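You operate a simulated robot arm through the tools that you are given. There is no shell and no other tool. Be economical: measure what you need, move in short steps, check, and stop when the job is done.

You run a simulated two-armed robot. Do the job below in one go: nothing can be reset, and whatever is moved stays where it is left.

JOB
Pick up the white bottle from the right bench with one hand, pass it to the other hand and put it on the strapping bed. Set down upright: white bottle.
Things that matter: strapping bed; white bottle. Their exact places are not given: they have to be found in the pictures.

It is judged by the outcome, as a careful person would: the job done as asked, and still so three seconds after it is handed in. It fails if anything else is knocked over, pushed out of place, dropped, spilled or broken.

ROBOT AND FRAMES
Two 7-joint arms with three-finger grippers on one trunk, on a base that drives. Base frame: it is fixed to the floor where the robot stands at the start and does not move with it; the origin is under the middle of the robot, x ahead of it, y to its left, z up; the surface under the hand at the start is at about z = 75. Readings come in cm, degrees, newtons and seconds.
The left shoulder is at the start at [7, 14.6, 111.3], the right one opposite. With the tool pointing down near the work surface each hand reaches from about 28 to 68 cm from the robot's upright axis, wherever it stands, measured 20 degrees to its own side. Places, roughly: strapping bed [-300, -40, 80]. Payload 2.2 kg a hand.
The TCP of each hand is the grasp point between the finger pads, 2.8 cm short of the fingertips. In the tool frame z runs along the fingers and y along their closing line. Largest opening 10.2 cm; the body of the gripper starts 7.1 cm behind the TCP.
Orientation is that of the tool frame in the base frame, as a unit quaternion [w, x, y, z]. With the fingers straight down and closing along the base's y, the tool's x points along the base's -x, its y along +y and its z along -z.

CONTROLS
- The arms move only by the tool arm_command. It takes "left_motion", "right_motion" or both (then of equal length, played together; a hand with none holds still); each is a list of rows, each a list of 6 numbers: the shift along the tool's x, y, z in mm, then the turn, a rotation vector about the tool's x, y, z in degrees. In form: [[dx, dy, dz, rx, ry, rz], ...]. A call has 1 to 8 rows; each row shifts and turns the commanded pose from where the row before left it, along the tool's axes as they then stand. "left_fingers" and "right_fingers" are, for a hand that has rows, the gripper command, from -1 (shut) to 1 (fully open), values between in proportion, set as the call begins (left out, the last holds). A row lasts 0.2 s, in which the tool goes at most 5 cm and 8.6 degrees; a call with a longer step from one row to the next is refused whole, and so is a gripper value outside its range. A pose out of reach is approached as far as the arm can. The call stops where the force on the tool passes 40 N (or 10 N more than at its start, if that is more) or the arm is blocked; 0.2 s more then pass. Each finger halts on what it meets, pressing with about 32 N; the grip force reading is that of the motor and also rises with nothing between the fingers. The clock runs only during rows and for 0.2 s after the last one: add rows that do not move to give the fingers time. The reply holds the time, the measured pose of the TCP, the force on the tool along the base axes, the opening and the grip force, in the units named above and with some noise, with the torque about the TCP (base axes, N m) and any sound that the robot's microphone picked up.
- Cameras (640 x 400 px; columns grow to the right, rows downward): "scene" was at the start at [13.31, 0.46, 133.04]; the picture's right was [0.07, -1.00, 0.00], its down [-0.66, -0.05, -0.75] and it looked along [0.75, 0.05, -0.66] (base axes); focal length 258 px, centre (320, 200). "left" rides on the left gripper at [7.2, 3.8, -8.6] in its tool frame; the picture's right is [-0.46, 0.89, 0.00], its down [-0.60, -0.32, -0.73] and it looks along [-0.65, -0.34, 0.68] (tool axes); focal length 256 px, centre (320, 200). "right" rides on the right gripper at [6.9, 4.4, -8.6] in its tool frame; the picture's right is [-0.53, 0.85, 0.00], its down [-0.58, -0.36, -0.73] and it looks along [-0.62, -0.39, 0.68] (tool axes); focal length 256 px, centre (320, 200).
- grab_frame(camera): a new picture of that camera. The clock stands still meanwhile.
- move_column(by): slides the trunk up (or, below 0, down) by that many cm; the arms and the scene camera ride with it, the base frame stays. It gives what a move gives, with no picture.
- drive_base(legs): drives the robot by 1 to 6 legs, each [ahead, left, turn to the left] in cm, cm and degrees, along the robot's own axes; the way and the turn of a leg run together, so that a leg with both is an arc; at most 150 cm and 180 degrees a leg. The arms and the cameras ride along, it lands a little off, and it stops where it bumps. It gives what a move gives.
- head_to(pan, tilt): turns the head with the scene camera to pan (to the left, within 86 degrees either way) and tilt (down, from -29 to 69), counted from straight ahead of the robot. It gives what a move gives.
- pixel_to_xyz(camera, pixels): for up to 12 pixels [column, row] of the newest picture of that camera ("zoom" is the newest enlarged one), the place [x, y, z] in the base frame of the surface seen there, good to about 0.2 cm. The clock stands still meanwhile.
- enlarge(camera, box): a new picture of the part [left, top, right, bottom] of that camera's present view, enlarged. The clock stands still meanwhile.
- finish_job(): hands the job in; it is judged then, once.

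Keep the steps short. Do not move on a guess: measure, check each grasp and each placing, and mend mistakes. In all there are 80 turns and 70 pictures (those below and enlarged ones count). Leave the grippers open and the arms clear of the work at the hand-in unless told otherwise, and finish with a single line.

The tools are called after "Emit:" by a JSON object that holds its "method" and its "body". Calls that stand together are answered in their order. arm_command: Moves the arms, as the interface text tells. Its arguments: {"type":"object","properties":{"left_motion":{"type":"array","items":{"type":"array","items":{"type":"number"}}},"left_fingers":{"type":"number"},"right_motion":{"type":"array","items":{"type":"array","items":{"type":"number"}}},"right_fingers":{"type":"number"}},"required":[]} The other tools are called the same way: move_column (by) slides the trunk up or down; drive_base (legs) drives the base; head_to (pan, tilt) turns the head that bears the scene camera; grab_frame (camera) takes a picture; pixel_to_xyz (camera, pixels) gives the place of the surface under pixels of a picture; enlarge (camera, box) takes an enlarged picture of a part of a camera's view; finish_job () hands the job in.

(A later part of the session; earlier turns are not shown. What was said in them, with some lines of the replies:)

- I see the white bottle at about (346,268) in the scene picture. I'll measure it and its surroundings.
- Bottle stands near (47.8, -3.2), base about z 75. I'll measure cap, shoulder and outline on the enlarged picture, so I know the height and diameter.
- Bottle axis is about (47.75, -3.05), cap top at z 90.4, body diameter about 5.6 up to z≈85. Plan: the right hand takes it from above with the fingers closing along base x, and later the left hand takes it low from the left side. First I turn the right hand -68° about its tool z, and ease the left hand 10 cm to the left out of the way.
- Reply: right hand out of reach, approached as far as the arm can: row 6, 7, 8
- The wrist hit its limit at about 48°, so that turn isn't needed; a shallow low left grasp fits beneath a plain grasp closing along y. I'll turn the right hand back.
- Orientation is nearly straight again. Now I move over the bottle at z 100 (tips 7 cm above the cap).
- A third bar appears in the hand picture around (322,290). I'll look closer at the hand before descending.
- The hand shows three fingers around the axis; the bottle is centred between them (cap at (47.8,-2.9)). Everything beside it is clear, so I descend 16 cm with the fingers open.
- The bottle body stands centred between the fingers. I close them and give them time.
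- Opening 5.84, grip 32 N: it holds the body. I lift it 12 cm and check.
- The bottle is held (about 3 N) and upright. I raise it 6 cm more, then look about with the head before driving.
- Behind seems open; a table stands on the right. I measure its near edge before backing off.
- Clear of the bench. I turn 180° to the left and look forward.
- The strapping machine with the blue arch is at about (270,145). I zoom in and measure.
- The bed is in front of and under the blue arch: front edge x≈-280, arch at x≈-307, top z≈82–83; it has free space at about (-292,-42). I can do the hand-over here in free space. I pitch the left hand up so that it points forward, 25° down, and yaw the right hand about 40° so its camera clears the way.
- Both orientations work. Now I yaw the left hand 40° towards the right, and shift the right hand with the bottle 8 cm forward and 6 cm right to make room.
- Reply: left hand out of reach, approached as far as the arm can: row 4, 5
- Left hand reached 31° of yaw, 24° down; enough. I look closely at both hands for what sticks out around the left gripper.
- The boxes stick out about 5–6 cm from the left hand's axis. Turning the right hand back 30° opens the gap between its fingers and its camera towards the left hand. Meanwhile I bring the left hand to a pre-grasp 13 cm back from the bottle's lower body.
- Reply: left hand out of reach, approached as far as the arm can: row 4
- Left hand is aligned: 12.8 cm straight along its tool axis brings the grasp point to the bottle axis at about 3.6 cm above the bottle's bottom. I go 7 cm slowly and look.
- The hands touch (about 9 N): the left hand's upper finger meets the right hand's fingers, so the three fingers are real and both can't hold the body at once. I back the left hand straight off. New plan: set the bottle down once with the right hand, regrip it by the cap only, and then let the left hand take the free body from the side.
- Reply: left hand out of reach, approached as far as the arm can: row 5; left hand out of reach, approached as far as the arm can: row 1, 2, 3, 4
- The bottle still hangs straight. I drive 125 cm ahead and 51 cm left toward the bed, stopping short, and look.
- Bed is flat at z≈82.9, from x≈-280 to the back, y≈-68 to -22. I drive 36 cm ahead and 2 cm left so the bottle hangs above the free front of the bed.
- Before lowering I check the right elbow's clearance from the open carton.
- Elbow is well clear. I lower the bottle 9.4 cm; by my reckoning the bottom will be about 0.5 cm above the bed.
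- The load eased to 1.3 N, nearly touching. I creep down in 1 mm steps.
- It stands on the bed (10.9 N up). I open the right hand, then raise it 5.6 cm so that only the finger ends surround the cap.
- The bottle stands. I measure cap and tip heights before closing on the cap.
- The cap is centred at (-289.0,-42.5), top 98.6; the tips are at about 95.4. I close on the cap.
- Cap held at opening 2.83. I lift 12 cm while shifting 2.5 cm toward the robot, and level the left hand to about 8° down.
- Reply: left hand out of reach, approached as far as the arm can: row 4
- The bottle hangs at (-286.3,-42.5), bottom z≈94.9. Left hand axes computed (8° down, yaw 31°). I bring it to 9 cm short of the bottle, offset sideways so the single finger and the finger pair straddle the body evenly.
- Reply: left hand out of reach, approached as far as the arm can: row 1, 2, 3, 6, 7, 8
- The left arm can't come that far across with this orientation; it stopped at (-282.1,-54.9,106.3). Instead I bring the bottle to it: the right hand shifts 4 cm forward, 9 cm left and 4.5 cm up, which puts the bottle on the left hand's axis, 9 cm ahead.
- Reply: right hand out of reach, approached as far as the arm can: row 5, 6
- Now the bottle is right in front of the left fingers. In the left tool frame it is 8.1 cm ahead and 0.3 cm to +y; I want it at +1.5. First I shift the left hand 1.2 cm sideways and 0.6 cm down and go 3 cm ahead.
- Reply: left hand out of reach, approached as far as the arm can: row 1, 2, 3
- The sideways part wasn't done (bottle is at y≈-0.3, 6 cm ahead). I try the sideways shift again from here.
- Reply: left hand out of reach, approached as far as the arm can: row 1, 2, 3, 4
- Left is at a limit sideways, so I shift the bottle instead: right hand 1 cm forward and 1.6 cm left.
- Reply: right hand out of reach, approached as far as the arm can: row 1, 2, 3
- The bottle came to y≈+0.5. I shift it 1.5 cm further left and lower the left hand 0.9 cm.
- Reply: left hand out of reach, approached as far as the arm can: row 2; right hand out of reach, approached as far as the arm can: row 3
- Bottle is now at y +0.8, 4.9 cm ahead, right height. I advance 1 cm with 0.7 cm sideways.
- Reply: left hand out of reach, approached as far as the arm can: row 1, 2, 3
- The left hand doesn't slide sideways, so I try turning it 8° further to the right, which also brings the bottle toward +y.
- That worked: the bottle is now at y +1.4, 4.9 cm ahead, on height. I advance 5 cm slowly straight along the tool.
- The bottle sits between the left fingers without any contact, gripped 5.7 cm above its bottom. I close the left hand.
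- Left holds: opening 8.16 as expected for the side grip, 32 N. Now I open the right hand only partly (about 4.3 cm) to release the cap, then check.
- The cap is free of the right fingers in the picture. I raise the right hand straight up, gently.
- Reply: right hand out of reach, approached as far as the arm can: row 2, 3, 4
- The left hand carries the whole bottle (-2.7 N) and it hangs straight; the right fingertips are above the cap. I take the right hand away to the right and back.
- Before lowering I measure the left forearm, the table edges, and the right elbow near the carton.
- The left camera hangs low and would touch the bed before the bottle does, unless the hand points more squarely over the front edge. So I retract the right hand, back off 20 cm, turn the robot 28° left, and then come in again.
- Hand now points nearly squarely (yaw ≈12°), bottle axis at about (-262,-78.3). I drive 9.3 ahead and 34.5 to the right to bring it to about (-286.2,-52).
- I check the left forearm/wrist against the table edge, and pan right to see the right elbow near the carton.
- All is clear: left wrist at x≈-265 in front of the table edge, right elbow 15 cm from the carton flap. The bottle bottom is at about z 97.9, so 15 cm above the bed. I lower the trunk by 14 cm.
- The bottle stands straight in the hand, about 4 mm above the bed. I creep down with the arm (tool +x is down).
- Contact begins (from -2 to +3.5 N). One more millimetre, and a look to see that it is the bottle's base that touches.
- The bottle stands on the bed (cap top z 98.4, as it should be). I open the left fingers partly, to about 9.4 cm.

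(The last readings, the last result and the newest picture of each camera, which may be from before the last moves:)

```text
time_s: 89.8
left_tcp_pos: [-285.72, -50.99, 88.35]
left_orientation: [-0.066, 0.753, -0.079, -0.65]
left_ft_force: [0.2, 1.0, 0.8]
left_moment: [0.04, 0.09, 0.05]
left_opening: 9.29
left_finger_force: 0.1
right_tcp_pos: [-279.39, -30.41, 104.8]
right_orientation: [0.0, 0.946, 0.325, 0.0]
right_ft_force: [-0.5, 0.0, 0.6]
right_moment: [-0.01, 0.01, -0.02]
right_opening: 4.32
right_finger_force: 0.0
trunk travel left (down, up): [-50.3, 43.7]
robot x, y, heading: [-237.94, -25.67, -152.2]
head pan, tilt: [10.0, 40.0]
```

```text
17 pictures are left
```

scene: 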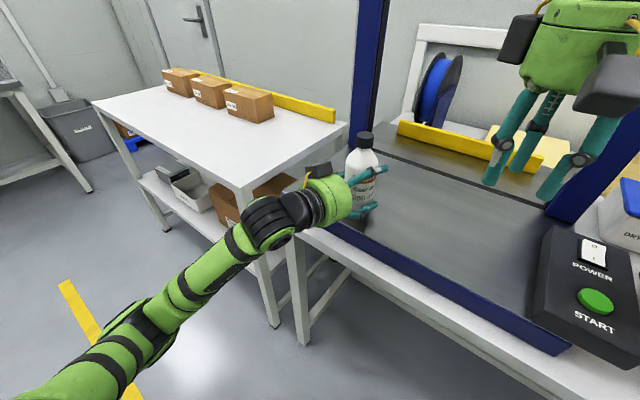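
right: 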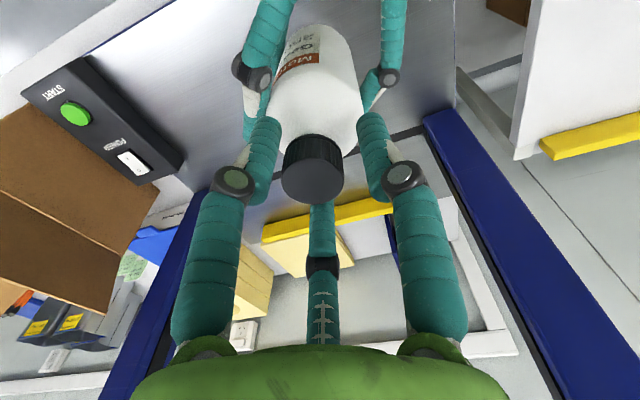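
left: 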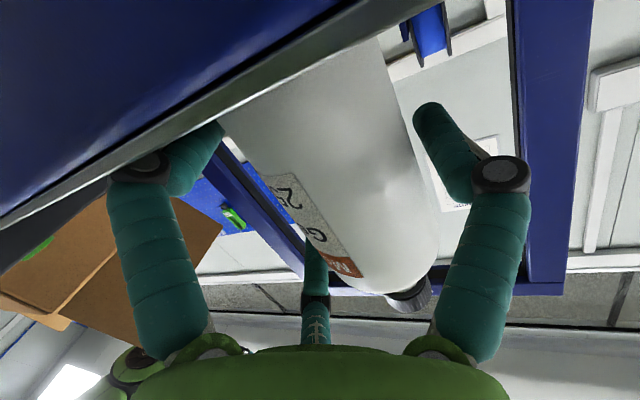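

Released; no force. I raise the hand 4 mm for finger clearance, open fully, and check.

Emit:
{"method": "arm_command", "body": {"left_motion": [[-2, 0, 0, 0, 0, 0], [-3, 0, 0, 0, 0, 0], [0, 0, 0, 0, 0, 0]]}}

Emit:
{"method": "arm_command", "body": {"left_motion": [[0, 0, 0, 0, 0, 0], [0, 0, 0, 0, 0, 0]], "left_fingers": 1}}

Emit:
{"method": "enlarge", "body": {"camera": "scene", "box": [290, 110, 430, 240]}}

```text
time_s: 90.6
left_tcp_pos: [-285.83, -51.11, 88.97]
left_orientation: [-0.065, 0.753, -0.078, -0.65]
left_ft_force: [0.4, 0.4, -0.2]
left_moment: [0.0, 0.0, 0.0]
left_opening: 9.36
left_finger_force: 0.0
right_tcp_pos: [-279.45, -30.37, 104.74]
right_orientation: [0.0, 0.946, 0.324, 0.001]
right_ft_force: [0.6, 0.5, -0.7]
right_moment: [-0.03, -0.03, -0.02]
right_opening: 4.33
right_finger_force: 0.1
trunk travel left (down, up): [-50.3, 43.7]
robot x, y, heading: [-237.45, -25.97, -152.1]
head pan, tilt: [10.0, 40.0]
```

```text
time_s: 91.2
left_tcp_pos: [-285.79, -51.02, 88.78]
left_orientation: [-0.066, 0.753, -0.079, -0.65]
left_ft_force: [0.6, 0.3, 0.1]
left_moment: [0.0, -0.04, 0.03]
left_opening: 10.2
left_finger_force: 0.1
right_tcp_pos: [-279.37, -30.37, 104.81]
right_orientation: [0.001, 0.946, 0.325, 0.0]
right_ft_force: [-0.3, 0.7, -0.2]
right_moment: [-0.05, 0.02, -0.03]
right_opening: 4.31
right_finger_force: 0.0
trunk travel left (down, up): [-50.3, 43.7]
robot x, y, heading: [-237.18, -25.59, -152.6]
head pan, tilt: [10.0, 40.0]
```

```text
3.08 times, centred on (360, 175) of scene
```

zoom: 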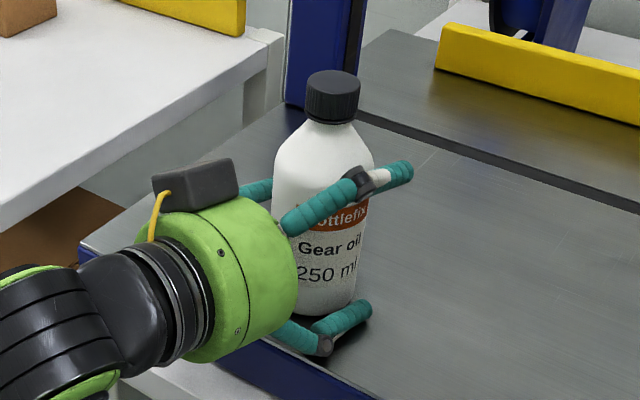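

The bottle stands free. I retract the left hand straight back 5 cm along its tool axis, the reverse of the way it came in.

Emit:
{"method": "arm_command", "body": {"left_motion": [[0, 0, -6, 0, 0, 0], [0, 0, -8, 0, 0, 0], [0, 0, -9, 0, 0, 0], [0, 0, -9, 0, 0, 0], [0, 0, -9, 0, 0, 0], [0, 0, -8, 0, 0, 0], [0, 0, 0, 0, 0, 0]]}}

Emit:
{"method": "enlarge", "body": {"camera": "scene", "box": [290, 110, 430, 240]}}

```text
time_s: 92.8
left_tcp_pos: [-280.96, -52.03, 89.61]
left_orientation: [-0.065, 0.753, -0.077, -0.65]
left_ft_force: [0.6, 0.2, -0.4]
left_moment: [-0.03, 0.02, 0.0]
left_opening: 10.19
left_finger_force: 0.1
right_tcp_pos: [-279.38, -30.43, 104.82]
right_orientation: [0.0, 0.946, 0.325, 0.0]
right_ft_force: [0.1, 0.2, -0.5]
right_moment: [0.0, 0.0, -0.01]
right_opening: 4.33
right_finger_force: 0.1
trunk travel left (down, up): [-50.3, 43.7]
robot x, y, heading: [-237.51, -25.76, -152.3]
head pan, tilt: [10.0, 40.0]
```

```text
3.08 times, centred on (360, 175) of scene
```

zoom: 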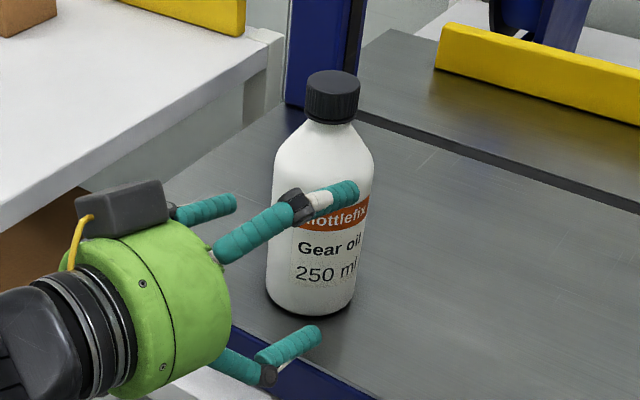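

The bottle hasn't moved. I drive back 17 cm along the same line and open the right hand too.

Emit:
{"method": "drive_base", "body": {"legs": [[-13.2, 10.7, 0]]}}

Emit:
{"method": "arm_command", "body": {"right_motion": [[0, 0, 0, 0, 0, 0], [0, 0, 0, 0, 0, 0], [0, 0, 0, 0, 0, 0]], "right_fingers": 1}}

Emit:
{"method": "grab_frame", "body": {"camera": "scene"}}

```text
time_s: 94.3
left_tcp_pos: [-264.71, -55.32, 89.57]
left_orientation: [-0.067, 0.753, -0.08, -0.649]
left_ft_force: [0.3, 0.5, 0.2]
left_moment: [0.01, -0.03, -0.03]
left_opening: 10.22
left_finger_force: 0.1
right_tcp_pos: [-263.01, -33.49, 104.7]
right_orientation: [0.001, 0.946, 0.324, 0.001]
right_ft_force: [-0.6, 0.1, 0.1]
right_moment: [0.0, 0.02, 0.01]
right_opening: 4.33
right_finger_force: 0.1
trunk travel left (down, up): [-50.3, 43.7]
robot x, y, heading: [-221.41, -29.01, -152.6]
head pan, tilt: [10.0, 40.0]
```

```text
time_s: 95.1
left_tcp_pos: [-264.73, -55.17, 89.56]
left_orientation: [-0.067, 0.753, -0.08, -0.65]
left_ft_force: [-0.3, -1.0, 0.7]
left_moment: [0.0, -0.03, -0.02]
left_opening: 10.18
left_finger_force: 0.1
right_tcp_pos: [-263.07, -33.5, 104.62]
right_orientation: [0.0, 0.947, 0.323, 0.0]
right_ft_force: [-0.5, -0.6, -0.7]
right_moment: [0.0, 0.0, 0.0]
right_opening: 10.21
right_finger_force: 0.0
trunk travel left (down, up): [-50.3, 43.7]
robot x, y, heading: [-221.14, -29.21, -152.4]
head pan, tilt: [10.0, 40.0]
```

```text
14 pictures are left
```

scene: 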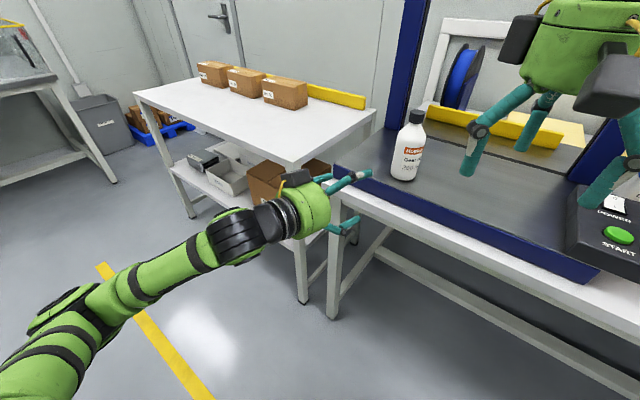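

The bottle stands upright and alone on the strapping bed, both hands are open and clear, and nothing else has moved. I hand the job in.

Emit:
{"method": "finish_job", "body": {}}

```text
The job is handed in.
```

The white bottle was picked up from the right bench with the right hand, passed to the left hand, and set upright on the strapping bed; I also set it down on the bed once before the pass, so the right hand could regrip it by the cap.
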